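You operate a simulated robot arm through the tools that you are given. There is no shell and no other tool. Be economical: measure what you need, move in short steps, check, and stop when the job is done.

The job below is to be done with a simulated robot arm. You get a single attempt, and the scene is never put back.

JOB
Swap the block in the lane gauge for the 40 mm one, close the fence on it and lock it.
Fine: stand the old block in the gap in the row of blocks.

Only the result counts: the job must be done as asked and must still hold three seconds after the hand-in. Knocking over, shifting, dropping, spilling or breaking anything else fails it.

ROBOT AND FRAMES
A 7-joint arm with a two-finger parallel gripper, fixed in place. Base frame: the origin is at the foot of the arm, x ahead of it, y to its left, z up; the work surface is at about z = 82. Lengths are in cm, angles in degrees, forces in N, time in s.
With the tool pointing down near the work surface it reaches from about 24 to 68 cm from the base axis. Its first joint turns from -66.0 to 66.0 degrees. Payload 2.4 kg.
The tool frame sits at the grasp point between the pads (the TCP): z along the fingers, y along the line on which they close. The tips reach 3 cm beyond it. Largest opening 9.4 cm; finger width 2.8, thickness 1; the body of the gripper, 5 by 9.6 cm, starts 5.5 cm behind the TCP.
Orientation is that of the tool frame in the base frame, as a unit quaternion [w, x, y, z]. With the fingers straight down and closing along the base's y, the tool's x points along the base's -x, its y along +y and its z along -z.

CONTROLS
- The arm moves only by the tool play_rows. Its argument "increments" is one flat list of numbers, 7 for each row, row after row: the shift along the tool's x, y, z in mm, then the turn, a rotation vector about the tool's x, y, z in degrees, then the finger opening in mm, from 0 to 94. In form: [dx, dy, dz, rx, ry, rz, grip, dx, dy, dz, rx, ry, rz, grip, ...]. A call has 1 to 10 rows; each row is the pose to reach, as a shift and turn from the pose commanded when the call began, along the tool's axes at that moment. Rows are played at 5 a second. More than 5 cm and 8.6 degrees between two rows, or a gripper value outside its range, and nothing of the call is played. A pose out of reach is approached as far as the arm can. The call stops where the force on the tool passes 70 N (or 10 N more than at its start, if that is more) or the arm is blocked; 0.2 s more then pass. Each finger travels about 15.3 cm/s and halts on what it meets, pressing with about 25 N; the grip force reading is that of the motor and also rises with nothing between the fingers. The clock runs only during rows and for 0.2 s after the last one: add rows that repeat a pose to give the fingers time. It gives the time, the measured TCP pose, the force on the tool (base axes), the opening and the grip force at its end, in the units of the frame above (readings bear some noise).
- Cameras (640 x 400 px; columns grow to the right, rows downward): "scene" is fixed at [4.36, 47.96, 144.58]; the picture's right is [-0.69, -0.72, 0.00], its down [-0.38, 0.37, -0.85] and it looks along [0.61, -0.59, -0.53] (base axes); focal length 376 px, centre (320, 200). "wrist" rides on the gripper at [7.6, 1.4, -10.2] in the tool frame; the picture's right is [-0.18, 0.98, 0.00], its down [-0.75, -0.14, -0.64] and it looks along [-0.63, -0.12, 0.77] (tool axes); focal length 243 px, centre (320, 200).
- grab_frame(camera): a new picture of that camera. It takes no simulated time.
- pixel_to_xyz(camera, pixels): for up to 12 pixels [column, row] of the newest picture of that camera ("zoom" is the newest enlarged one), the place [x, y, z] in the base frame of the surface seen there, good to about 0.2 cm. It takes no simulated time.
- inspect(camera, box): a new picture of the part [left, top, right, bottom] of that camera's present view, enlarged. It takes no simulated time.
- job_done(): hands the job in; it is judged then, once.

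Work in short steps. Measure before you move; look again where a grasp or a placing could have gone wrong, and mend it. You have 80 turns and 46 pictures in all, those below and enlarged ones among them. Open the gripper and draw the arm clear of the work before you hand the job in, unless the task says otherwise; then end with one line.

The tools are called after ">>>" by a JSON object that holds its "name" and its "arguments". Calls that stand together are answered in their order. play_rows: Moves the arm, as the interface text tells. Its arguments: {"type":"object","properties":{"increments":{"type":"array"}},"required":["increments"]} The other tools are called the same way: grab_frame (camera) takes a picture; pixel_to_xyz (camera, pixels) gives the place of the surface under pixels of a picture; inspect (camera, box) takes an enlarged picture of a part of a camera's view; job_done () hands the job in.

At the start:

```text
t: 0.0
tool_pos: [34.76, 3.04, 114.69]
orientation: [0.0, -0.001, 1.0, -0.001]
ft_force: [0.1, 0.0, -0.1]
gripper_width: 9.41
grip_force: 0.2
```

scene: 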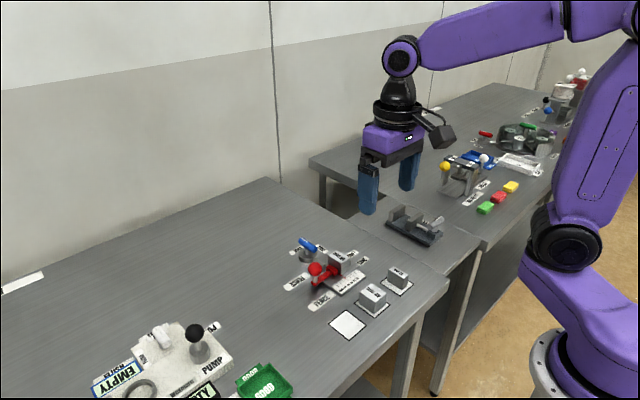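
wrist: 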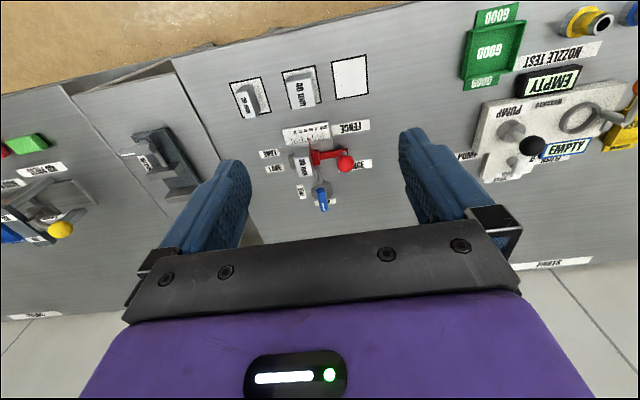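

The gauge sits around scene pixel (330,270), with the block row at (350-400, 280-325). I enlarge both views to read it.

>>> {"name": "inspect", "arguments": {"camera": "scene", "box": [270, 220, 430, 350]}}

>>> {"name": "inspect", "arguments": {"camera": "wrist", "box": [220, 50, 400, 220]}}

```text
3.08 times, centred on (350, 285) of scene
```

zoom: 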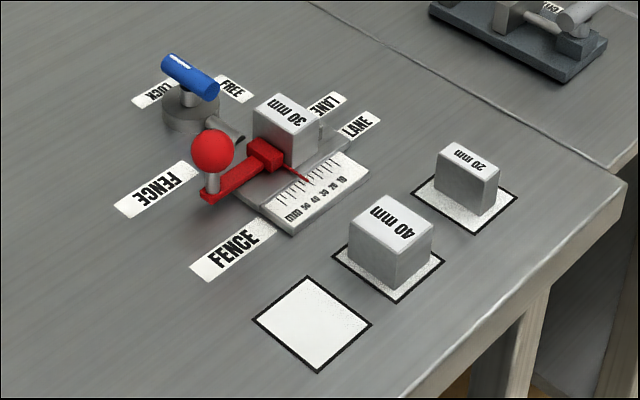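

```text
2.35 times, centred on (310, 135) of wrist
```

zoom: 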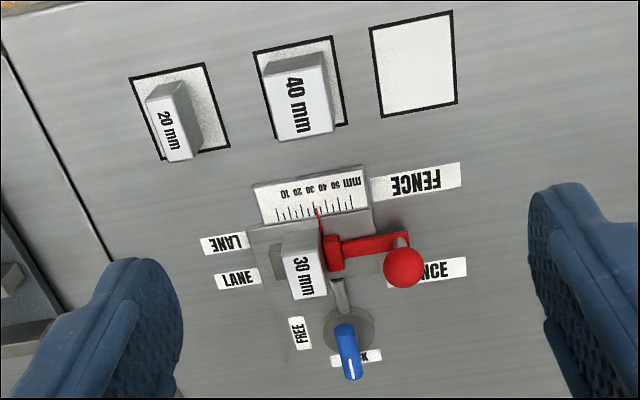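

The zoom shows the gauge, the red fence with its knob, the blue lever and the blocks. I measure the key points.

>>> {"name": "pixel_to_xyz", "arguments": {"camera": "zoom", "pixels": [[303, 273], [403, 268], [348, 335], [353, 372], [335, 255], [380, 245], [298, 105], [412, 62], [172, 130], [300, 333], [375, 357], [275, 262]]}}

>>> {"name": "pixel_to_xyz", "arguments": {"camera": "scene", "pixels": [[338, 258], [316, 268], [303, 241], [313, 248], [305, 256], [373, 291], [398, 271], [348, 325], [320, 301], [343, 284], [309, 243], [293, 282]]}}

```text
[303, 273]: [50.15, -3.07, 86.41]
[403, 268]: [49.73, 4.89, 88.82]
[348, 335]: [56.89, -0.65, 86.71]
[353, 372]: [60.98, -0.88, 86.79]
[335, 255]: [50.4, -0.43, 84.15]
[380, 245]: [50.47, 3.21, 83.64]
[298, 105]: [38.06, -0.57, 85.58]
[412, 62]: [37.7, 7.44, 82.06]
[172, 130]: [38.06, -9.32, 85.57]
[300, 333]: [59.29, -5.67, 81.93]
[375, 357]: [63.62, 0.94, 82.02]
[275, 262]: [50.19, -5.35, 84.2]
```

```text
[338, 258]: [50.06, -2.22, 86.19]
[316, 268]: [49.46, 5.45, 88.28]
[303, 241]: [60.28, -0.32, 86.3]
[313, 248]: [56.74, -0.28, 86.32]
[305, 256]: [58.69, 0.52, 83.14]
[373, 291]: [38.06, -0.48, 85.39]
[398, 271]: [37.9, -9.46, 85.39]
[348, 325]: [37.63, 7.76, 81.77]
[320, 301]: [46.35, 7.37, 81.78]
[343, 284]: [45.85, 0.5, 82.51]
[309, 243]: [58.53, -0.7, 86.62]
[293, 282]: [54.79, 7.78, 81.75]
```

I lower the hand a bit above the block row for a closer view of the gauge.

>>> {"name": "play_rows", "arguments": {"increments": [-10, -8, 40, 0, 0, 0, 94, -20, -16, 80, 0, 0, 0, 94, -20, -20, 120, 0, 0, 0, 94, -20, -20, 120, 0, 0, 0, 94]}}

>>> {"name": "grab_frame", "arguments": {"camera": "wrist"}}

>>> {"name": "inspect", "arguments": {"camera": "wrist", "box": [200, 20, 440, 220]}}

```text
t: 1.0
tool_pos: [36.65, 1.1, 102.54]
orientation: [0.001, -0.001, 1.0, 0.0]
ft_force: [-0.2, 0.1, 0.4]
gripper_width: 9.4
grip_force: 0.0
```

```text
41 pictures are left
```

wrist: 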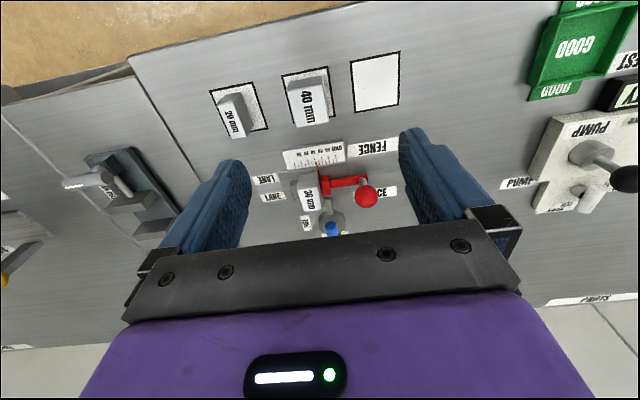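

```text
2.00 times, centred on (320, 120) of wrist
```

zoom: 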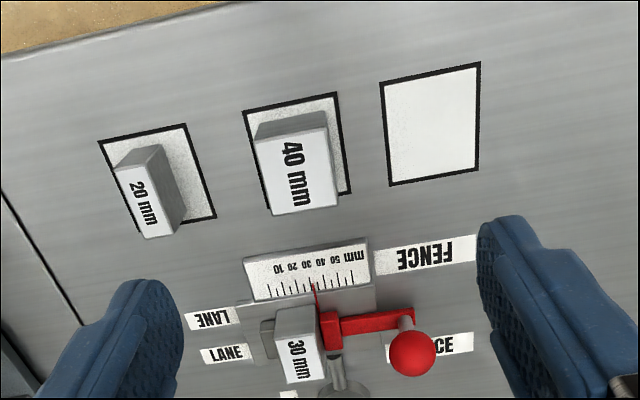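

I want the lever, gauge and block edges in detail, so I enlarge the scene view further.

>>> {"name": "inspect", "arguments": {"camera": "scene", "box": [280, 225, 376, 285]}}

>>> {"name": "inspect", "arguments": {"camera": "wrist", "box": [250, 130, 400, 240]}}

```text
6.67 times, centred on (328, 255) of scene
```

zoom: 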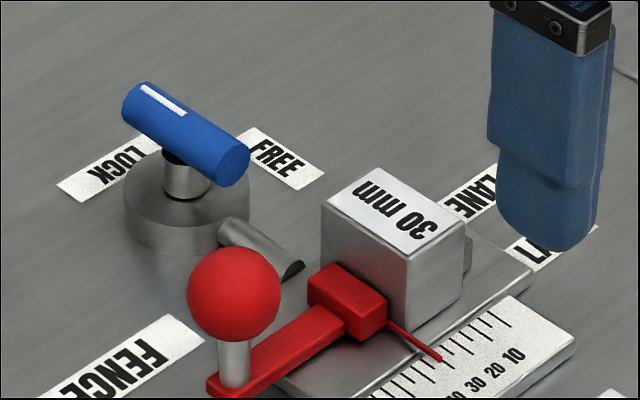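

```text
3.64 times, centred on (325, 185) of wrist
```

zoom: 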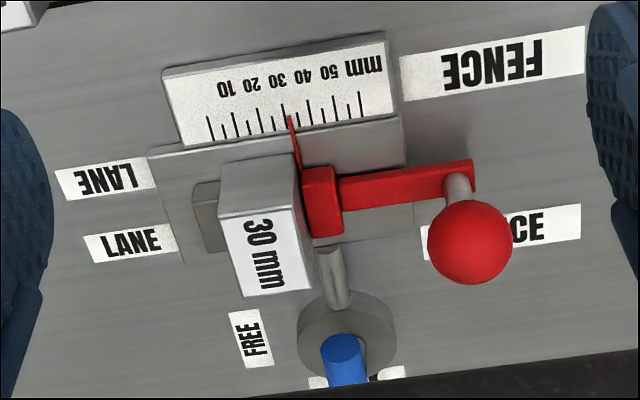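

The white stripe on the lever points to LOCK (+x), so it must go to FREE (−y, about 90° clockwise from above). I measure block, fence and lever in this zoom.

>>> {"name": "pixel_to_xyz", "arguments": {"camera": "zoom", "pixels": [[220, 212], [292, 208], [234, 292], [312, 286], [218, 162], [320, 180], [318, 235], [470, 225], [470, 245], [342, 350], [300, 350], [208, 200]]}}

>>> {"name": "inspect", "arguments": {"camera": "scene", "box": [280, 225, 376, 285]}}

>>> {"name": "pixel_to_xyz", "arguments": {"camera": "zoom", "pixels": [[140, 88], [165, 105], [205, 130], [238, 150], [235, 165], [186, 180], [132, 195], [325, 205], [375, 170], [462, 235], [410, 260], [240, 285]]}}

```text
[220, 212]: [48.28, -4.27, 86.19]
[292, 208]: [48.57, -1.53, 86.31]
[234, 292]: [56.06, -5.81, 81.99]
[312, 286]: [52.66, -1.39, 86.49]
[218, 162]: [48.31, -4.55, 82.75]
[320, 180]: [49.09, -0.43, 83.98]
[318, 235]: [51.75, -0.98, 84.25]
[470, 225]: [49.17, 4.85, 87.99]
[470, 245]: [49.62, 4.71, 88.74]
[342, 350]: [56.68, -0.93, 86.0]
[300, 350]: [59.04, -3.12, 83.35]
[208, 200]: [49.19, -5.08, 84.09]
```

```text
6.67 times, centred on (328, 255) of scene
```

zoom: 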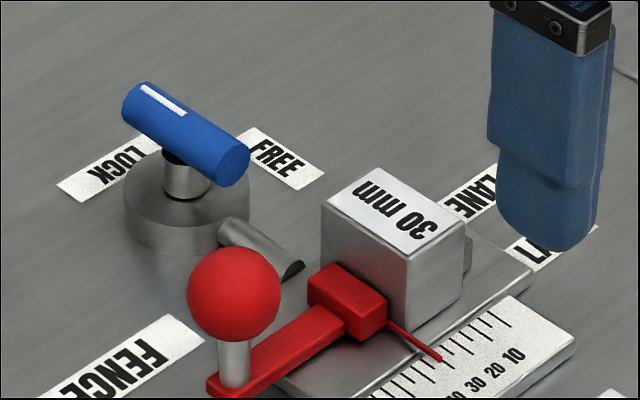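

```text
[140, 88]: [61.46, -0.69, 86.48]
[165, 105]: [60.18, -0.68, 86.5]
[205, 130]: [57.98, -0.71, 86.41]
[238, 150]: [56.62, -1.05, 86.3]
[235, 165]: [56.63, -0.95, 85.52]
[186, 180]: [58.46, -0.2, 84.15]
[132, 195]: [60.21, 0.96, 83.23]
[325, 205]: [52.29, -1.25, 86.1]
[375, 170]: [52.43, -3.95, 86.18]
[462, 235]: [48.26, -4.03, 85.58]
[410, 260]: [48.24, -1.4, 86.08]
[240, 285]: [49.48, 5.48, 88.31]
```

Lever bar: x 56.6–61.5, y≈-0.85, z≈85–86.5, pivot about (59,-0.8). I move above it, fingers closing across y, staying high.

>>> {"name": "play_rows", "arguments": {"increments": [-45, -4, 0, 0, 0, 0, 60, -90, -8, 0, 0, 0, 0, 60, -135, -12, 20, 0, 0, 0, 60, -180, -16, 40, 0, 0, 0, 60, -223, -19.5, 60, 0, 0, 0, 60, -223, -19.5, 90, 0, 0, 0, 50, -223, -19.5, 90, 0, 0, 0, 50]}}

>>> {"name": "inspect", "arguments": {"camera": "scene", "box": [260, 190, 388, 270]}}

>>> {"name": "grab_frame", "arguments": {"camera": "wrist"}}

```text
t: 2.6
tool_pos: [58.92, -1.03, 93.85]
orientation: [0.0, -0.001, 1.0, 0.0]
ft_force: [-0.9, 0.2, -0.5]
gripper_width: 4.99
grip_force: 0.1
```

```text
5.00 times, centred on (324, 230) of scene
```

zoom: 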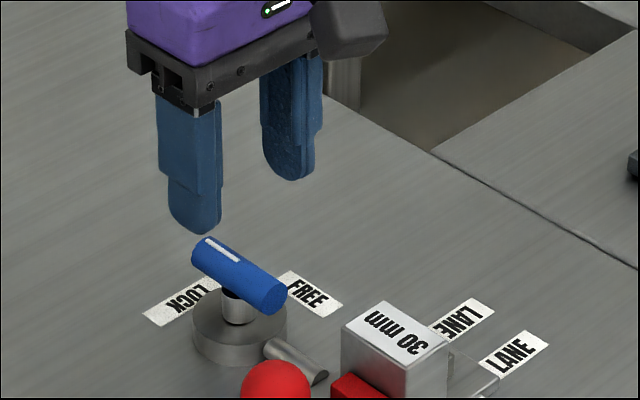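

```text
35 pictures are left
```

wrist: 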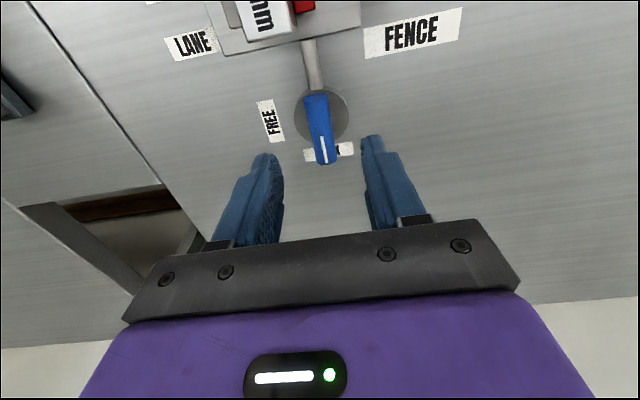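

The disk shows around (322,115) and the bar from (315,95) to (325,162). I measure them to get the pivot.

>>> {"name": "pixel_to_xyz", "arguments": {"camera": "wrist", "pixels": [[316, 95], [319, 120], [324, 150], [325, 160], [297, 116], [346, 112], [340, 95], [300, 130], [308, 50], [314, 85], [310, 154], [268, 122]]}}

>>> {"name": "pixel_to_xyz", "arguments": {"camera": "zoom", "pixels": [[200, 245], [235, 268], [270, 288], [235, 310], [195, 320], [284, 325], [240, 355]]}}

```text
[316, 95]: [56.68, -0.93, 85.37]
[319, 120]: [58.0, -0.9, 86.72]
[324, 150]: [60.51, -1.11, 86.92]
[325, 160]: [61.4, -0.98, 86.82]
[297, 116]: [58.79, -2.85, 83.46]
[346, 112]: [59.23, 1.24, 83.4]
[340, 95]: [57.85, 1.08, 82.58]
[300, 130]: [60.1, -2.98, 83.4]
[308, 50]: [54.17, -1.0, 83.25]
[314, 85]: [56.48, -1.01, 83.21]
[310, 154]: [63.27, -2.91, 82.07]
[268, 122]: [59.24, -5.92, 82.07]
```

```text
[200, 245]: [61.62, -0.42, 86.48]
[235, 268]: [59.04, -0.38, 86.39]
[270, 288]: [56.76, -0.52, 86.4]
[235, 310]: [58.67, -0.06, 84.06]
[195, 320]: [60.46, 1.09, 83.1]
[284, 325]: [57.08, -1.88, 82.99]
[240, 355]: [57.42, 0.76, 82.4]
```

Pivot ≈ (59.05,-0.85), bar top ≈86.7. I go down to z≈87 (tips above the disk) and close on the bar.

>>> {"name": "play_rows", "arguments": {"increments": [-1.5, 1.5, 35, 0, 0, 0, 50, -1.5, 1.5, 67, 0, 0, 0, 50, -1.5, 1.5, 67, 0, 0, 0, 10, -1.5, 1.5, 67, 0, 0, 0, 10, -1.5, 1.5, 67, 0, 0, 0, 10]}}

```text
t: 3.8
tool_pos: [59.1, -1.03, 86.94]
orientation: [0.0, -0.001, 1.0, 0.001]
ft_force: [-1.6, -5.7, -0.2]
gripper_width: 1.77
grip_force: 45.1
```

Bar gripped (width 1.77). Now I turn clockwise from above (+rz) towards FREE.

>>> {"name": "play_rows", "arguments": {"increments": [0, 0, 0, 0, 0, 8, 10, 0, 0, 0, 0, 0, 16, 10, 0, 0, 0, 0, 0, 24, 10, 0, 0, 0, 0, 0, 32, 10, 0, 0, 0, 0, 0, 40, 10, 0, 0, 0, 0, 0, 48, 10]}}

>>> {"name": "inspect", "arguments": {"camera": "scene", "box": [260, 200, 388, 280]}}

```text
t: 5.2
tool_pos: [59.05, -0.81, 86.83]
orientation: [0.0, 0.409, 0.913, -0.001]
ft_force: [12.4, -14.8, -34.0]
gripper_width: 1.77
grip_force: 44.6
```

```text
5.00 times, centred on (324, 240) of scene
```

zoom: 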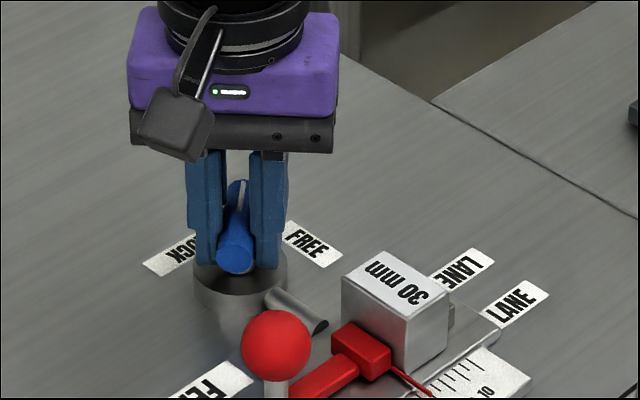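

The lever turned 48° with the hand. I continue to 90°.

>>> {"name": "play_rows", "arguments": {"increments": [0, 0, 0, 0, 0, 8, 10, 0, 0, 0, 0, 0, 16, 10, 0, 0, 0, 0, 0, 24, 10, 0, 0, 0, 0, 0, 32, 10, 0, 0, 0, 0, 0, 40, 10, 0, 0, 0, 0, 0, 43, 10, 0, 0, 0, 0, 0, 43, 10]}}

>>> {"name": "inspect", "arguments": {"camera": "scene", "box": [260, 200, 388, 280]}}

```text
t: 6.8
tool_pos: [59.25, -0.72, 86.99]
orientation: [0.003, 0.712, 0.702, 0.001]
ft_force: [21.0, -12.8, -34.3]
gripper_width: 1.82
grip_force: 44.6
```

```text
5.00 times, centred on (324, 240) of scene
```

zoom: 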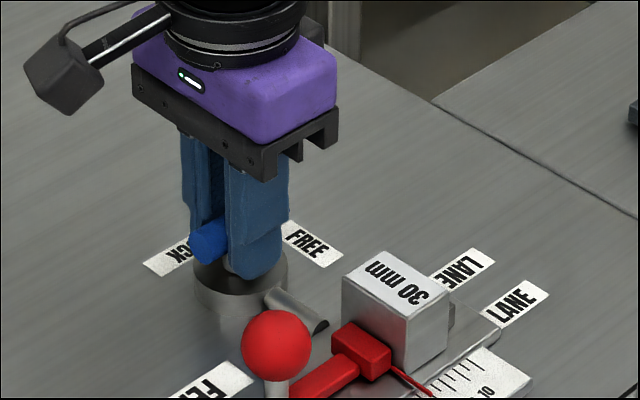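

Turned 90°. I release and rise.

>>> {"name": "play_rows", "arguments": {"increments": [0, 0, 0, 0, 0, 0, 50, 0, 0, 0, 0, 0, 0, 50, 0, 0, -40, 0, 0, 0, 50, 0, 0, -80, 0, 0, 0, 50, 0, 0, -80, 0, 0, 0, 50]}}

>>> {"name": "inspect", "arguments": {"camera": "scene", "box": [260, 200, 388, 280]}}

>>> {"name": "grab_frame", "arguments": {"camera": "wrist"}}

```text
t: 8.0
tool_pos: [59.18, -0.58, 95.16]
orientation: [-0.001, 0.713, 0.701, 0.0]
ft_force: [1.1, 0.0, 0.3]
gripper_width: 5.0
grip_force: 0.1
```

```text
5.00 times, centred on (324, 240) of scene
```

zoom: 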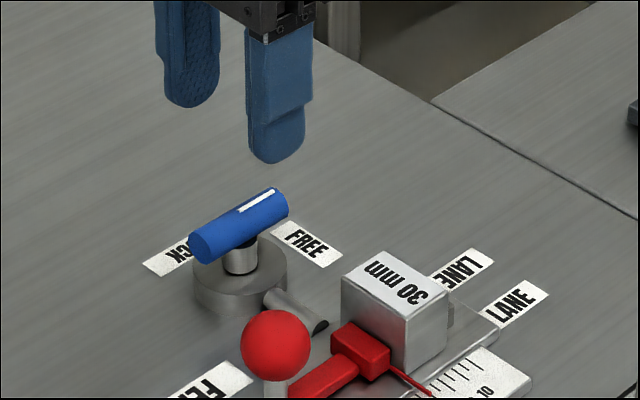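

```text
31 pictures are left
```

wrist: 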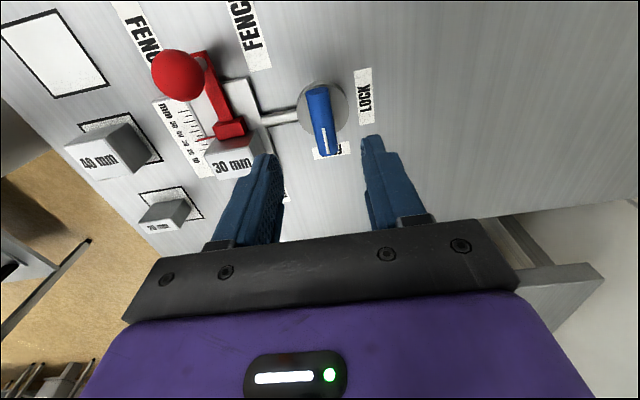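

The lever's stripe now points to FREE. Next I move above the fence knob, centre ≈ (50.0, 4.95, 87.8), and straighten the 1° yaw.

>>> {"name": "play_rows", "arguments": {"increments": [20, -31, 0, 0, 0, -1, 50, 40, -62, 0, 0, 0, -1, 50, 53.7, -92.7, 0, 0, 0, -1, 50, 53.7, -92.7, 20, 0, 0, -1, 50, 53.7, -92.7, 20, 0, 0, -1, 50]}}

>>> {"name": "inspect", "arguments": {"camera": "scene", "box": [270, 215, 398, 295]}}

```text
t: 9.2
tool_pos: [49.9, 4.88, 92.98]
orientation: [0.001, 0.708, 0.707, 0.0]
ft_force: [1.0, -0.2, -0.6]
gripper_width: 4.99
grip_force: 0.0
```

```text
5.00 times, centred on (334, 255) of scene
```

zoom: 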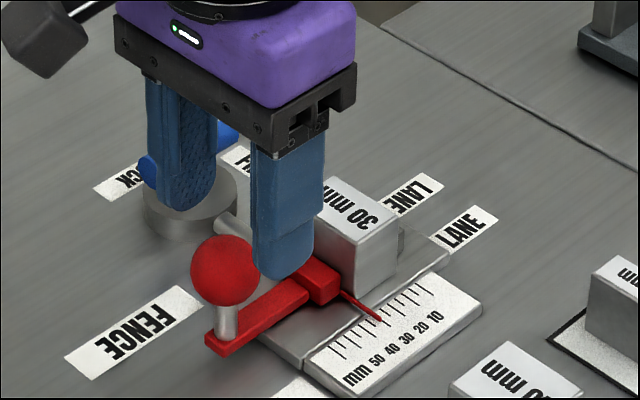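

The fingers straddle the knob. I descend to z≈88 and close.

>>> {"name": "play_rows", "arguments": {"increments": [0, 0, 25, 0, 0, 0, 50, 0, 0, 49, 0, 0, 0, 50, 0, 0, 49, 0, 0, 0, 15, 0, 0, 49, 0, 0, 0, 15, 0, 0, 49, 0, 0, 0, 15]}}

```text
t: 10.4
tool_pos: [50.49, 4.79, 88.17]
orientation: [0.005, 0.707, 0.707, 0.007]
ft_force: [28.9, -0.2, 0.0]
gripper_width: 3.14
grip_force: 45.0
```

The ball is 3.1 cm across, centred at x≈50.5; I relieve the side force and pull the fence +y by about 18 mm.

>>> {"name": "play_rows", "arguments": {"increments": [0, 6, 0, 0, 0, 0, 15, 6, 6, 0, 0, 0, 0, 15, 12, 6, 0, 0, 0, 0, 15, 18, 6, 0, 0, 0, 0, 15, 18, 6, 0, 0, 0, 0, 15]}}

>>> {"name": "inspect", "arguments": {"camera": "scene", "box": [270, 215, 398, 295]}}

```text
t: 11.6
tool_pos: [50.52, 6.69, 88.14]
orientation: [0.001, 0.706, 0.708, 0.001]
ft_force: [-2.5, -2.0, 36.0]
gripper_width: 3.17
grip_force: 44.4
```

```text
5.00 times, centred on (334, 255) of scene
```

zoom: 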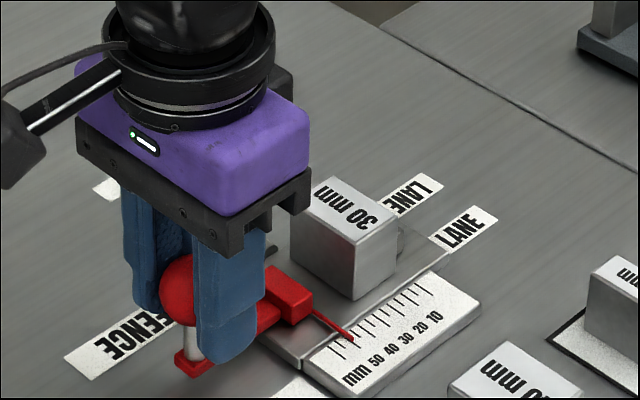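

The pointer is at ≈48. I add 4 mm more, then open and rise.

>>> {"name": "play_rows", "arguments": {"increments": [4, 0, 0, 0, 0, 0, 15, 4, 0, 0, 0, 0, 0, 15, 4, 0, 0, 0, 0, 0, 50, 4, 0, 0, 0, 0, 0, 50, 4, 0, -40, 0, 0, 0, 60, 4, 0, -70, 0, 0, 0, 60, 4, 0, -70, 0, 0, 0, 60]}}

>>> {"name": "inspect", "arguments": {"camera": "scene", "box": [270, 215, 398, 295]}}

>>> {"name": "inspect", "arguments": {"camera": "wrist", "box": [160, 0, 480, 200]}}

```text
t: 13.2
tool_pos: [50.59, 7.17, 95.1]
orientation: [0.0, 0.707, 0.707, -0.001]
ft_force: [-0.1, 0.1, -0.8]
gripper_width: 6.0
grip_force: 0.2
```

```text
5.00 times, centred on (334, 255) of scene
```

zoom: 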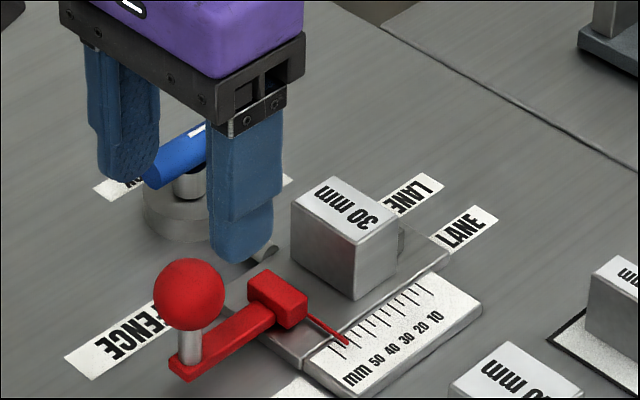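

```text
2.00 times, centred on (320, 100) of wrist
```

zoom: 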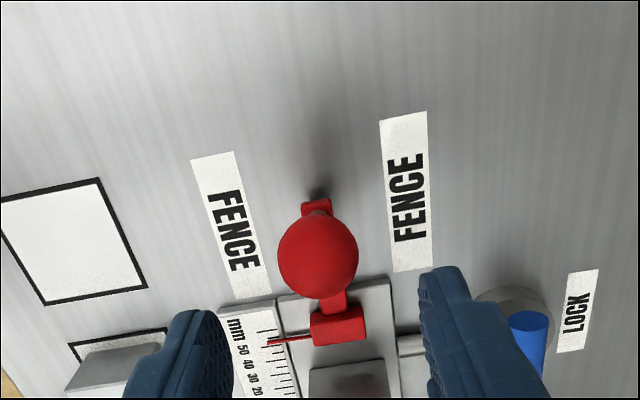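

Fence is open to ~52 with the block standing still. I measure the row (blocks and squares) in a scene zoom before moving.

>>> {"name": "inspect", "arguments": {"camera": "scene", "box": [320, 255, 424, 347]}}

```text
4.35 times, centred on (372, 301) of scene
```

zoom: 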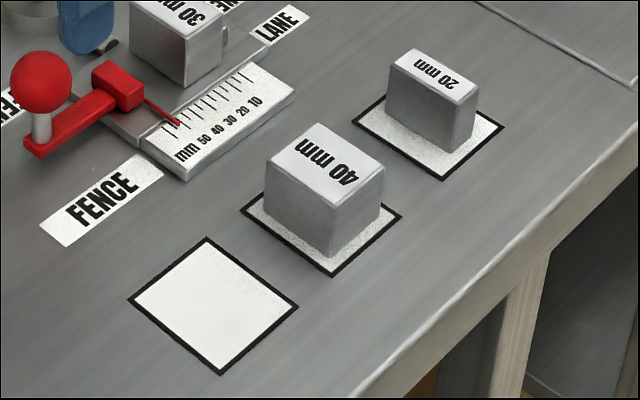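

>>> {"name": "pixel_to_xyz", "arguments": {"camera": "zoom", "pixels": [[207, 239], [298, 305], [220, 373], [130, 299], [315, 126], [383, 167], [333, 207], [267, 160], [333, 258], [413, 50], [477, 82], [455, 100]]}}

>>> {"name": "inspect", "arguments": {"camera": "scene", "box": [320, 230, 384, 270]}}

>>> {"name": "pixel_to_xyz", "arguments": {"camera": "zoom", "pixels": [[205, 160], [265, 55], [360, 125], [315, 215], [310, 310], [215, 240], [340, 300], [300, 345], [400, 270], [110, 245], [360, 340], [375, 240]]}}

```text
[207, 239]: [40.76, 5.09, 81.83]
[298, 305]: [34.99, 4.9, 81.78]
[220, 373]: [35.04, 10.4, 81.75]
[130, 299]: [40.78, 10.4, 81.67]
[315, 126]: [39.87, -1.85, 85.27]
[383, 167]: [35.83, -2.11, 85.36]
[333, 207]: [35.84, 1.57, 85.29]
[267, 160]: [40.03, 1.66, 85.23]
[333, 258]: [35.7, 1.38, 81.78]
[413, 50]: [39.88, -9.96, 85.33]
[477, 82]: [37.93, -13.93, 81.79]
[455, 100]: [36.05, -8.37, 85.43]
```

```text
10.00 times, centred on (352, 250) of scene
```

zoom: 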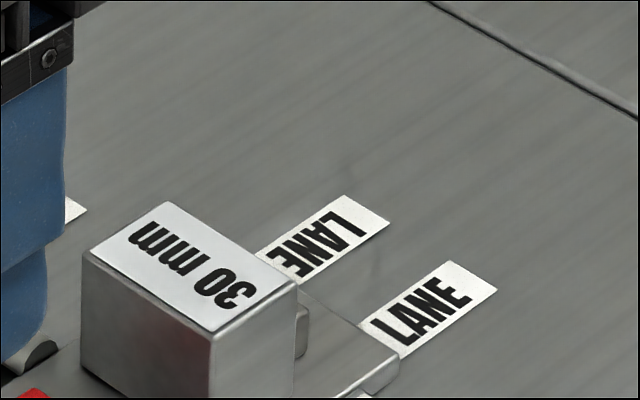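

```text
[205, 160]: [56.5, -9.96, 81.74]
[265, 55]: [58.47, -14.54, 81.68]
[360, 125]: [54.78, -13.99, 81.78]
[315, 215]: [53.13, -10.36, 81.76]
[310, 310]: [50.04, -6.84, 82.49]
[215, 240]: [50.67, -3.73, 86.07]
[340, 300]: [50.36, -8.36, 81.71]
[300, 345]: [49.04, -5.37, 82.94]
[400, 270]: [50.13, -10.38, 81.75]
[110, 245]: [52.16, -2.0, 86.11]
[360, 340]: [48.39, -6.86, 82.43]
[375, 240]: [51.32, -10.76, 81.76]
```

Row square centre ≈ (37.9, 7.7); gauge block centre ≈ (50.3,-2.7), x 48.2–52.4. I move over the gauge block, closing along x.

>>> {"name": "play_rows", "arguments": {"increments": [-40, -1, 0, 0, 0, 0, 62, -80, -3, 0, 0, 0, 0, 62, -99, -3, 0, 0, 0, 0, 62, -99, -3, 35, 0, 0, 0, 62, -99, -3, 35, 0, 0, 0, 62]}}

>>> {"name": "inspect", "arguments": {"camera": "scene", "box": [280, 215, 408, 295]}}

>>> {"name": "grab_frame", "arguments": {"camera": "wrist"}}

```text
t: 14.4
tool_pos: [50.39, -2.86, 91.61]
orientation: [0.0, 0.708, 0.707, -0.001]
ft_force: [-0.2, -0.1, 0.1]
gripper_width: 6.2
grip_force: 0.0
```

```text
5.00 times, centred on (344, 255) of scene
```

zoom: 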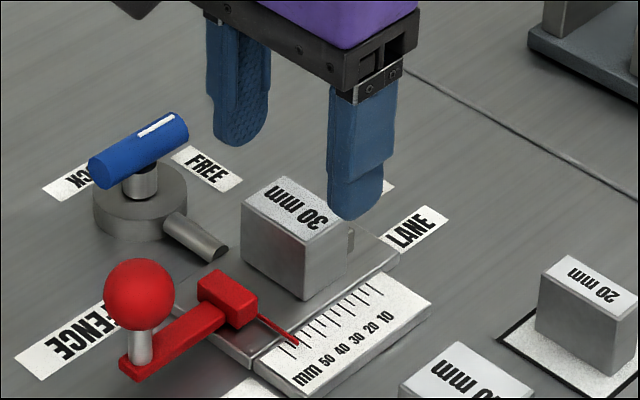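

```text
23 pictures are left
```

wrist: 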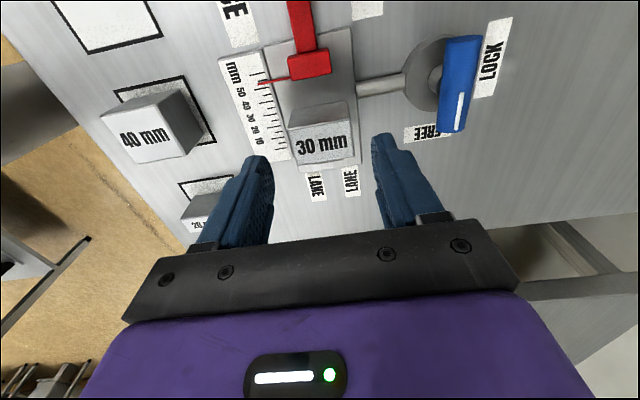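

Both fingers straddle the block along x. I measure the block corners in this wrist picture to centre it.

>>> {"name": "pixel_to_xyz", "arguments": {"camera": "wrist", "pixels": [[289, 128], [349, 122], [352, 156], [298, 163], [322, 145], [103, 117], [157, 94], [193, 152], [147, 162], [400, 82], [360, 88]]}}

```text
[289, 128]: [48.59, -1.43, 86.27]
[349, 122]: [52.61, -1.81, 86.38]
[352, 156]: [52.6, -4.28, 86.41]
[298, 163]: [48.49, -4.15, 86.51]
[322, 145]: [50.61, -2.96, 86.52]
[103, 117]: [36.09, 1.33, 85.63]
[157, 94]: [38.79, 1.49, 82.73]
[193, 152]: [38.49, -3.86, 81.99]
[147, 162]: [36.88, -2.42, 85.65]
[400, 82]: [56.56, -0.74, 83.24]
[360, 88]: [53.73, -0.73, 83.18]
```

Block centre ≈ (50.5,-2.87), rod top 83.2. I descend to z≈86.9 and close.

>>> {"name": "play_rows", "arguments": {"increments": [0, 1, 25, 0, 0, 0, 62, 0, 1, 47, 0, 0, 0, 62, 0, 1, 47, 0, 0, 0, 62, 0, 1, 47, 0, 0, 0, 30, 0, 1, 47, 0, 0, 0, 30, 0, 1, 47, 0, 0, 0, 30]}}

```text
t: 15.8
tool_pos: [50.25, -2.75, 86.95]
orientation: [0.0, 0.707, 0.707, 0.0]
ft_force: [-0.1, 0.3, 0.6]
gripper_width: 4.36
grip_force: 25.3
```

Gripped (4.36). I lift straight up 9 cm and check the hold.

>>> {"name": "play_rows", "arguments": {"increments": [0, 0, -10, 0, 0, 0, 30, 0, 0, -40, 0, 0, 0, 30, 0, 0, -80, 0, 0, 0, 30, 0, 0, -80, 0, 0, 0, 30]}}

>>> {"name": "grab_frame", "arguments": {"camera": "scene"}}

```text
t: 16.8
tool_pos: [50.42, -2.72, 94.63]
orientation: [0.0, 0.707, 0.707, 0.001]
ft_force: [0.0, 0.9, -1.3]
gripper_width: 4.33
grip_force: 25.3
```

```text
22 pictures are left
```

scene: 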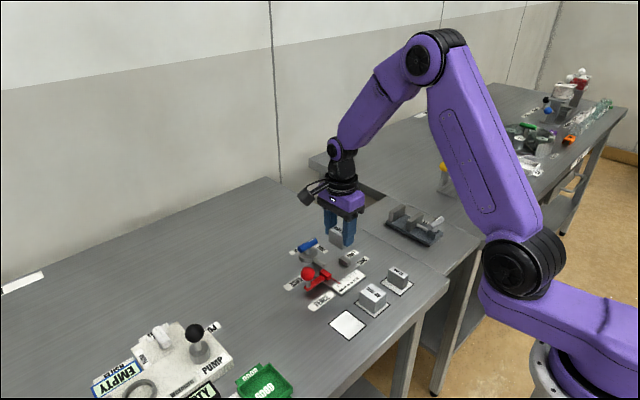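

Block held. I carry it above the empty square, centre ≈ (37.85, 7.6).

>>> {"name": "play_rows", "arguments": {"increments": [15, -40, 0, 0, 0, 0, 30, 40, -80, 0, 0, 0, 0, 30, 70, -110, 0, 0, 0, 0, 30, 104, -125.5, 0, 0, 0, 0, 30, 104, -125.5, 50, 0, 0, 0, 30, 104, -125.5, 50, 0, 0, 0, 30]}}

>>> {"name": "inspect", "arguments": {"camera": "scene", "box": [290, 265, 418, 345]}}

>>> {"name": "grab_frame", "arguments": {"camera": "wrist"}}

```text
t: 18.2
tool_pos: [37.81, 7.65, 89.94]
orientation: [0.0, 0.707, 0.707, 0.0]
ft_force: [0.3, 0.4, -1.0]
gripper_width: 4.35
grip_force: 25.3
```

```text
5.00 times, centred on (354, 305) of scene
```

zoom: 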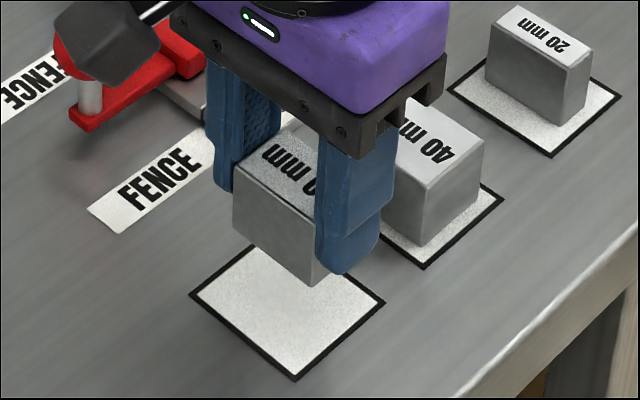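

```text
20 pictures are left
```

wrist: 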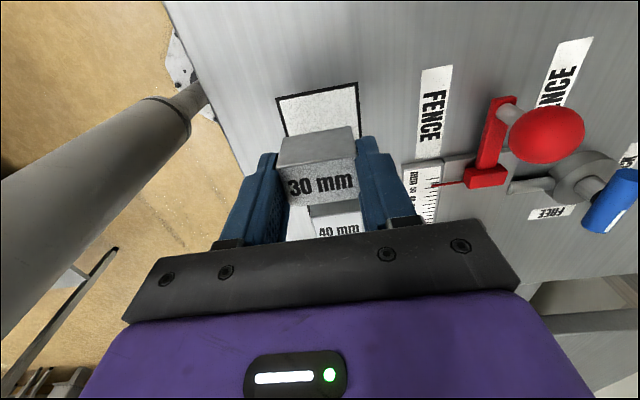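

The block hangs over the square. I lower in finer steps toward z≈86.2.

>>> {"name": "play_rows", "arguments": {"increments": [0, 0, 20, 0, 0, 0, 30, 0, 0, 30, 0, 0, 0, 30, 0, 0, 34, 0, 0, 0, 30, 0, 0, 34, 0, 0, 0, 30]}}

>>> {"name": "inspect", "arguments": {"camera": "scene", "box": [310, 285, 406, 345]}}

```text
t: 19.2
tool_pos: [37.78, 7.59, 86.64]
orientation: [0.0, 0.707, 0.708, 0.0]
ft_force: [0.3, -0.2, -0.5]
gripper_width: 4.34
grip_force: 25.0
```

```text
6.67 times, centred on (358, 315) of scene
```

zoom: 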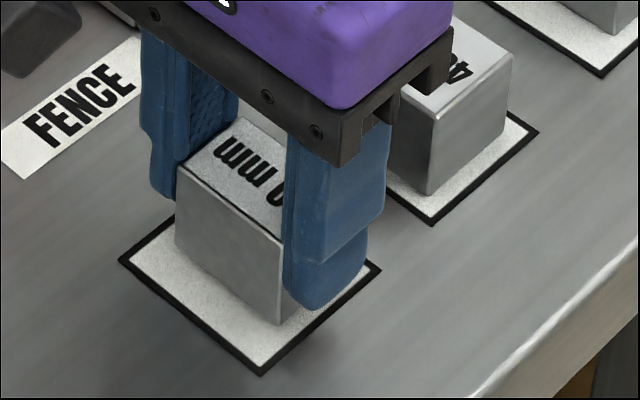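

Centred, still a few mm up. I creep down millimetre by millimetre.

>>> {"name": "play_rows", "arguments": {"increments": [0, 0, 1.5, 0, 0, 0, 30, 0, 0, 3, 0, 0, 0, 30, 0, 0, 3, 0, 0, 0, 30]}}

```text
t: 20.0
tool_pos: [37.87, 7.52, 86.24]
orientation: [0.0, 0.707, 0.707, 0.0]
ft_force: [-0.2, 0.0, -1.3]
gripper_width: 4.36
grip_force: 25.3
```

>>> {"name": "play_rows", "arguments": {"increments": [0, 0, 1, 0, 0, 0, 30, 0, 0, 2, 0, 0, 0, 30, 0, 0, 2, 0, 0, 0, 30]}}

```text
t: 20.8
tool_pos: [37.8, 7.54, 86.13]
orientation: [0.0, 0.706, 0.708, 0.0]
ft_force: [-4.8, 0.8, 29.2]
gripper_width: 4.37
grip_force: 25.4
```

Contact (29 N up). I relax 1 mm, open and rise.

>>> {"name": "play_rows", "arguments": {"increments": [0, 0, -0.7, 0, 0, 0, 30, 0, 0, -0.7, 0, 0, 0, 60, 0, 0, -0.7, 0, 0, 0, 64, 0, 0, -40, 0, 0, 0, 64, 0, 0, -80, 0, 0, 0, 64, 0, 0, -80, 0, 0, 0, 64]}}

>>> {"name": "inspect", "arguments": {"camera": "scene", "box": [310, 265, 426, 345]}}

>>> {"name": "grab_frame", "arguments": {"camera": "wrist"}}

```text
t: 22.2
tool_pos: [37.86, 7.36, 94.33]
orientation: [0.0, 0.707, 0.707, -0.001]
ft_force: [-0.1, -0.8, 0.2]
gripper_width: 6.43
grip_force: 0.1
```

```text
5.00 times, centred on (368, 305) of scene
```

zoom: 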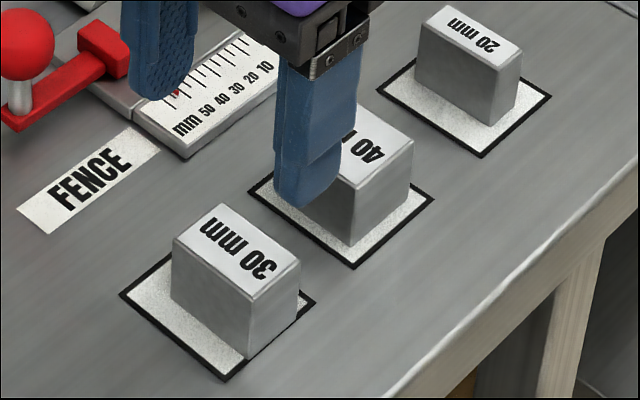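

```text
17 pictures are left
```

wrist: 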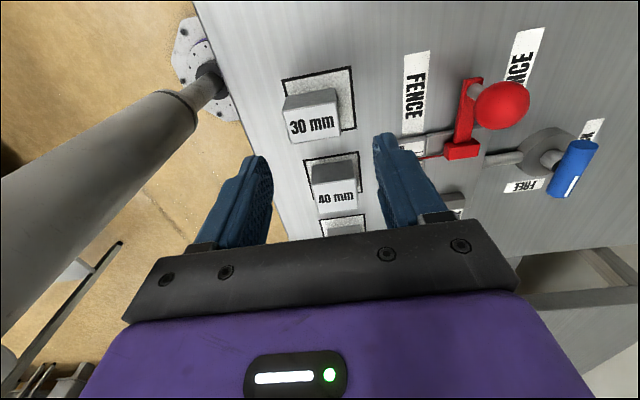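

The 30 mm block stands in the square but seems a bit toward −y. I measure it against the square.

>>> {"name": "pixel_to_xyz", "arguments": {"camera": "zoom", "pixels": [[221, 204], [299, 262], [248, 302], [173, 242], [120, 293], [226, 380], [315, 302], [246, 359], [173, 302], [300, 318]]}}

>>> {"name": "pixel_to_xyz", "arguments": {"camera": "wrist", "pixels": [[283, 80], [350, 68], [355, 128], [284, 97], [335, 90], [340, 132], [290, 142], [332, 197], [314, 186], [354, 180], [357, 208], [319, 214]]}}

```text
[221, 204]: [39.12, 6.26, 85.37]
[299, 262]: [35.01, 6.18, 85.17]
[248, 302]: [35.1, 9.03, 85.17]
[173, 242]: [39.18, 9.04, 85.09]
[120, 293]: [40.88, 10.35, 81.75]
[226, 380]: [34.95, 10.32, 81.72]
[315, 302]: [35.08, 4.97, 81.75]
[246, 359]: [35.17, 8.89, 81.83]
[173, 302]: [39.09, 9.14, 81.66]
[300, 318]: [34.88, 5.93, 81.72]
```

```text
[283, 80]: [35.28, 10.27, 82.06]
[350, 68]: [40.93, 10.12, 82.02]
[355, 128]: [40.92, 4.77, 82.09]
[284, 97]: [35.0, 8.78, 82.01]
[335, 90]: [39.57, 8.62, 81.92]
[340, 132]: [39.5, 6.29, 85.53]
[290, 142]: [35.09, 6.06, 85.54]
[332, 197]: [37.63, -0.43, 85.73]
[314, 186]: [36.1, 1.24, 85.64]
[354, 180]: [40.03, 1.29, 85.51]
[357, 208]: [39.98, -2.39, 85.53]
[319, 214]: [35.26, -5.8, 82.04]
```

The block is ≈0.7 cm too far −x (centre 37.2 vs 37.95). I regrasp it where it stands.

>>> {"name": "play_rows", "arguments": {"increments": [1.5, -6.5, 0, 0, 0, 0, 64, 1.5, -6.5, 40, 0, 0, 0, 64, 1.5, -6.5, 79, 0, 0, 0, 64, 1.5, -6.5, 79, 0, 0, 0, 64, 1.5, -6.5, 79, 0, 0, 0, 35, 1.5, -6.5, 79, 0, 0, 0, 35, 1.5, -6.5, 79, 0, 0, 0, 35]}}

```text
t: 23.8
tool_pos: [36.96, 7.73, 86.23]
orientation: [0.0, 0.707, 0.707, 0.0]
ft_force: [-0.5, 0.7, 0.4]
gripper_width: 4.32
grip_force: 24.7
```

Gripped at x≈37.0. I lift 5 mm, shift +8.5 mm in x and look before lowering.

>>> {"name": "play_rows", "arguments": {"increments": [0, 0, -5, 0, 0, 0, 35, 0, 4, -5, 0, 0, 0, 35, 0, 8.5, -5, 0, 0, 0, 35, 0, 8.5, -2, 0, 0, 0, 35, 0, 8.5, -2, 0, 0, 0, 35]}}

>>> {"name": "inspect", "arguments": {"camera": "scene", "box": [310, 285, 406, 345]}}

```text
t: 25.0
tool_pos: [37.94, 7.71, 86.39]
orientation: [0.001, 0.707, 0.708, 0.0]
ft_force: [-0.2, 0.8, -1.9]
gripper_width: 4.32
grip_force: 25.5
```

```text
6.67 times, centred on (358, 315) of scene
```

zoom: 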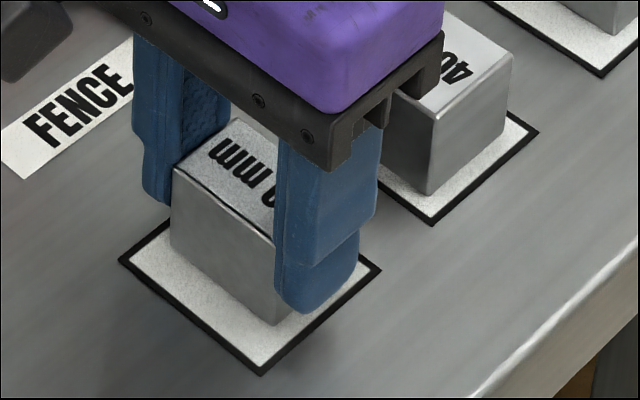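

Centred now. I lower 2 mm, and open gradually.

>>> {"name": "play_rows", "arguments": {"increments": [0, 0, 1, 0, 0, 0, 35, 0, 0, 2, 0, 0, 0, 35, 0, 0, 2, 0, 0, 0, 35]}}

```text
t: 25.8
tool_pos: [38.09, 7.64, 86.18]
orientation: [0.0, 0.707, 0.707, 0.0]
ft_force: [-0.2, -0.4, 7.3]
gripper_width: 4.35
grip_force: 24.5
```

Light contact (7 N). Gradual opening, then a check before rising.

>>> {"name": "play_rows", "arguments": {"increments": [0, 0, 0, 0, 0, 0, 44, 0, 0, 0, 0, 0, 0, 46, 0, 0, 0, 0, 0, 0, 50, 0, 0, 0, 0, 0, 0, 56, 0, 0, 0, 0, 0, 0, 62, 0, 0, 0, 0, 0, 0, 62, 0, 0, -40, 0, 0, 0, 62, 0, 0, -80, 0, 0, 0, 62, 0, 0, -80, 0, 0, 0, 62]}}

>>> {"name": "inspect", "arguments": {"camera": "scene", "box": [310, 265, 426, 345]}}

>>> {"name": "pixel_to_xyz", "arguments": {"camera": "zoom", "pixels": [[210, 206], [285, 255], [236, 292], [165, 240], [226, 365], [165, 300], [245, 345]]}}

```text
t: 27.8
tool_pos: [37.94, 7.64, 94.3]
orientation: [0.0, 0.707, 0.708, 0.0]
ft_force: [0.1, 0.0, 0.1]
gripper_width: 6.19
grip_force: 0.0
```

```text
5.00 times, centred on (368, 305) of scene
```

zoom: 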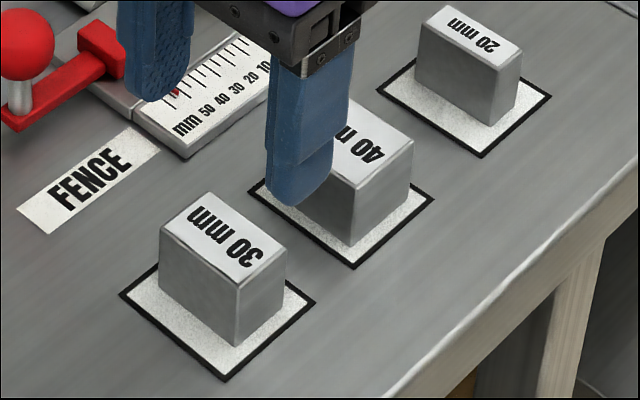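

```text
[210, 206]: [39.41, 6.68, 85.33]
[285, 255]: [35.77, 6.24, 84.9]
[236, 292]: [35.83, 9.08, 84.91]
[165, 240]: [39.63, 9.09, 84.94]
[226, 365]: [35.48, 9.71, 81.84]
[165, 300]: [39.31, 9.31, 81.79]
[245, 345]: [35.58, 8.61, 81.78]
```

The 30 mm block is now centred (37.8, 7.65). Next the 40 mm block, centre ≈ (38.0,-0.35): move over, descend to z≈86.2 and close.

>>> {"name": "play_rows", "arguments": {"increments": [-40, 0, 0, 0, 0, 0, 62, -80, 0, 0, 0, 0, 0, 62, -80, 0, 40, 0, 0, 0, 62, -80, 0, 80.5, 0, 0, 0, 62, -80, 0, 80.5, 0, 0, 0, 62, -80, 0, 80.5, 0, 0, 0, 35, -80, 0, 80.5, 0, 0, 0, 35, -80, 0, 80.5, 0, 0, 0, 35]}}

>>> {"name": "grab_frame", "arguments": {"camera": "wrist"}}

```text
t: 29.6
tool_pos: [38.12, -0.29, 86.16]
orientation: [-0.001, 0.707, 0.707, 0.0]
ft_force: [-0.5, -1.2, 0.8]
gripper_width: 4.32
grip_force: 24.9
```

```text
14 pictures are left
```

wrist: 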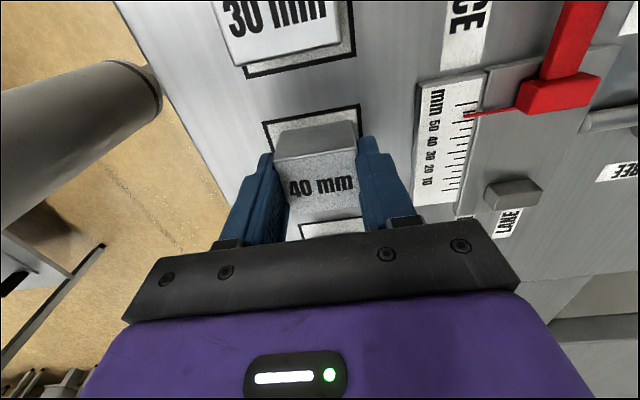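

The 40 mm block is gripped; anvil at (515,190), fence at (560,92). I measure block ends, the anvil face and the fence face.

>>> {"name": "pixel_to_xyz", "arguments": {"camera": "wrist", "pixels": [[280, 160], [353, 152], [318, 205], [320, 172], [540, 185], [490, 192], [487, 184], [530, 179], [525, 112], [590, 104], [500, 150], [530, 150]]}}

```text
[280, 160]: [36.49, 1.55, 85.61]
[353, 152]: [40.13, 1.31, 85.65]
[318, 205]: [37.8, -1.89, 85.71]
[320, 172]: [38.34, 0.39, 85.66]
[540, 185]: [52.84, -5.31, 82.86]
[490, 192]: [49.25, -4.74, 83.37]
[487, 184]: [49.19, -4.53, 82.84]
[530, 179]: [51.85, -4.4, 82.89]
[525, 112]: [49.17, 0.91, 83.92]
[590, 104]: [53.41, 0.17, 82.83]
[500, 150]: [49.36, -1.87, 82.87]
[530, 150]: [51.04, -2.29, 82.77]
```

Gap runs y −4.4…+0.9; block centre is ≈0.25 below TCP in y. I lift, carry to TCP (50.4,-1.5) and stop above the lane.

>>> {"name": "play_rows", "arguments": {"increments": [0, 0, -10, 0, 0, 0, 35, 0, 0, -45, 0, 0, 0, 35, 0, 0, -80, 0, 0, 0, 35, -3, 42, -80, 0, 0, 0, 35, -8, 84, -80, 0, 0, 0, 35, -12, 122.5, -80, 0, 0, 0, 35, -12, 122.5, -45, 0, 0, 0, 35, -12, 122.5, -45, 0, 0, 0, 35]}}

>>> {"name": "inspect", "arguments": {"camera": "scene", "box": [280, 215, 408, 295]}}

>>> {"name": "grab_frame", "arguments": {"camera": "wrist"}}

```text
t: 31.4
tool_pos: [50.28, -1.47, 90.68]
orientation: [0.0, 0.707, 0.707, 0.0]
ft_force: [0.2, 0.3, -1.4]
gripper_width: 4.36
grip_force: 24.9
```

```text
5.00 times, centred on (344, 255) of scene
```

zoom: 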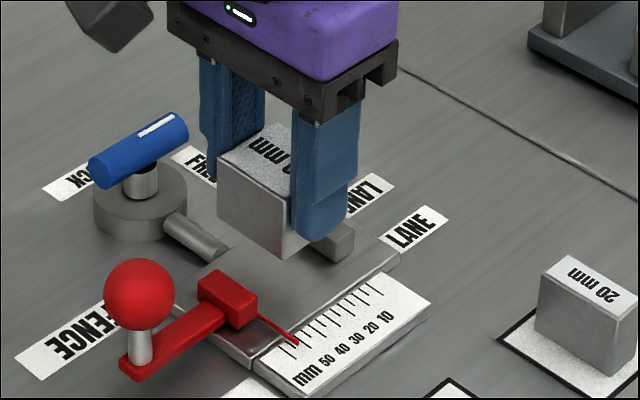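

```text
12 pictures are left
```

wrist: 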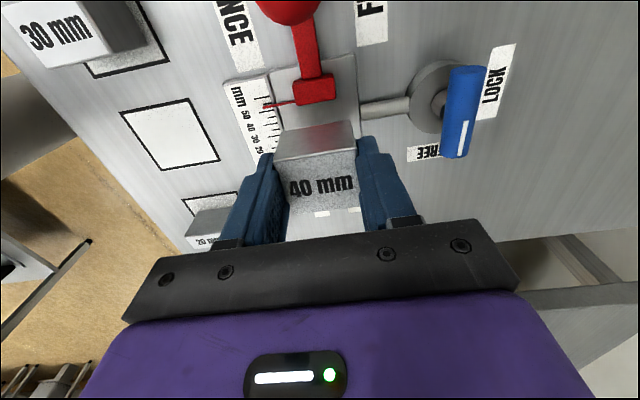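

I verify the block's +y edge against the fence face from both views.

>>> {"name": "pixel_to_xyz", "arguments": {"camera": "wrist", "pixels": [[280, 158], [353, 150], [300, 150], [318, 205], [305, 104], [290, 208]]}}

>>> {"name": "pixel_to_xyz", "arguments": {"camera": "zoom", "pixels": [[220, 160], [283, 205], [250, 215], [280, 252], [258, 305], [235, 280], [350, 230], [330, 225]]}}

```text
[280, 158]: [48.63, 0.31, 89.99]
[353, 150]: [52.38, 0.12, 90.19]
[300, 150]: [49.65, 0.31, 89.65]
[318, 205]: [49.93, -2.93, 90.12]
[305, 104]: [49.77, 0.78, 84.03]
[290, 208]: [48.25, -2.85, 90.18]
```

```text
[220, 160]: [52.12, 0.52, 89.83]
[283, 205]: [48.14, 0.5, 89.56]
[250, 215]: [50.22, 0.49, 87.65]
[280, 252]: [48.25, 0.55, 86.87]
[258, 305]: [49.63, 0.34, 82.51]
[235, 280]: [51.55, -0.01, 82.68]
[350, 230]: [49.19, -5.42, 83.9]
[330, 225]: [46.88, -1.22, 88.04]
```

Block +y face ≈0.4, fence face ≈0.9, anvil −4.4: I shift −2.5 mm and descend to just above the lane.

>>> {"name": "play_rows", "arguments": {"increments": [-2.5, 1, 15, 0, 0, 0, 35, -2.5, 1, 30, 0, 0, 0, 35, -2.5, 1, 34, 0, 0, 0, 35, -2.5, 1, 36, 0, 0, 0, 35, -2.5, 1, 36, 0, 0, 0, 35]}}

```text
t: 32.6
tool_pos: [50.45, -1.76, 86.89]
orientation: [0.0, 0.707, 0.707, -0.001]
ft_force: [-0.4, 0.2, -2.4]
gripper_width: 4.37
grip_force: 24.7
```

No contact yet; I creep down another 1–2 mm.

>>> {"name": "play_rows", "arguments": {"increments": [0, 0, 0.7, 0, 0, 0, 35, 0, 0, 1.4, 0, 0, 0, 35, 0, 0, 1.4, 0, 0, 0, 35]}}

>>> {"name": "inspect", "arguments": {"camera": "scene", "box": [290, 225, 386, 285]}}

```text
t: 33.4
tool_pos: [50.34, -1.65, 86.92]
orientation: [0.002, 0.707, 0.707, 0.0]
ft_force: [2.4, 0.4, 8.6]
gripper_width: 4.34
grip_force: 25.2
```

```text
6.67 times, centred on (338, 255) of scene
```

zoom: 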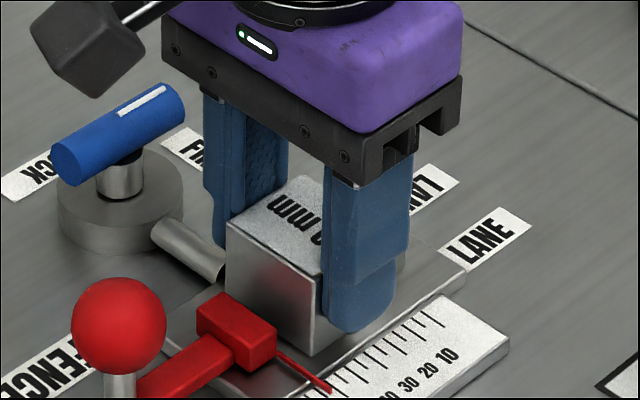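

Block rests on the lane (8.6 N). I open gradually and rise.

>>> {"name": "play_rows", "arguments": {"increments": [0, 0, 0, 0, 0, 0, 44, 0, 0, 0, 0, 0, 0, 46, 0, 0, 0, 0, 0, 0, 50, 0, 0, 0, 0, 0, 0, 56, 0, 0, 0, 0, 0, 0, 58, 0, 0, -40, 0, 0, 0, 58, 0, 0, -80, 0, 0, 0, 58, 0, 0, -80, 0, 0, 0, 58]}}

>>> {"name": "inspect", "arguments": {"camera": "scene", "box": [290, 225, 386, 285]}}

>>> {"name": "pixel_to_xyz", "arguments": {"camera": "zoom", "pixels": [[230, 225], [320, 285], [118, 325], [280, 330], [260, 355], [235, 300]]}}

```text
t: 35.2
tool_pos: [50.54, -1.74, 94.92]
orientation: [0.0, 0.707, 0.707, 0.001]
ft_force: [0.1, 0.2, 0.3]
gripper_width: 5.81
grip_force: 0.1
```

```text
6.67 times, centred on (338, 255) of scene
```

zoom: 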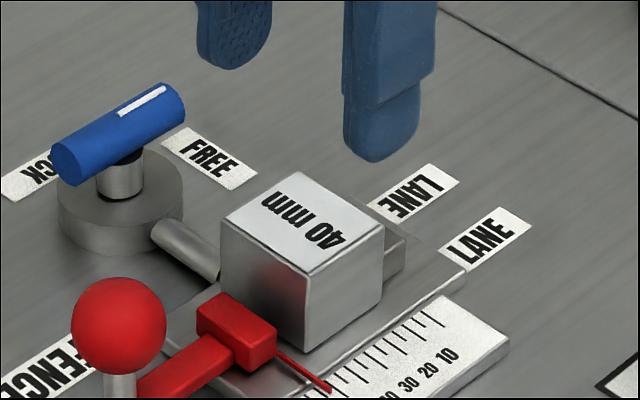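

```text
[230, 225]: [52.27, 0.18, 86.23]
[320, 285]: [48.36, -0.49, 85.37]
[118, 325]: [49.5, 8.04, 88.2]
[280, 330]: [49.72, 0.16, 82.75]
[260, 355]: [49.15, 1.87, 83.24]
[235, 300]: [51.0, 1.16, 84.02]
```

The block stands in the lane. Back to the knob at ≈(50.5,7.1): approach from above and close.

>>> {"name": "play_rows", "arguments": {"increments": [45, 0, 0, 0, 0, 0, 58, 88.5, 0, 0, 0, 0, 0, 58, 88.5, 0, 35, 0, 0, 0, 58, 88.5, 0, 67, 0, 0, 0, 58, 88.5, 0, 67, 0, 0, 0, 58, 88.5, 0, 67, 0, 0, 0, 20, 88.5, 0, 67, 0, 0, 0, 20, 88.5, 0, 67, 0, 0, 0, 20]}}

```text
t: 37.0
tool_pos: [50.47, 7.14, 88.08]
orientation: [0.001, 0.707, 0.707, 0.001]
ft_force: [17.6, 1.6, -15.5]
gripper_width: 3.15
grip_force: 45.2
```

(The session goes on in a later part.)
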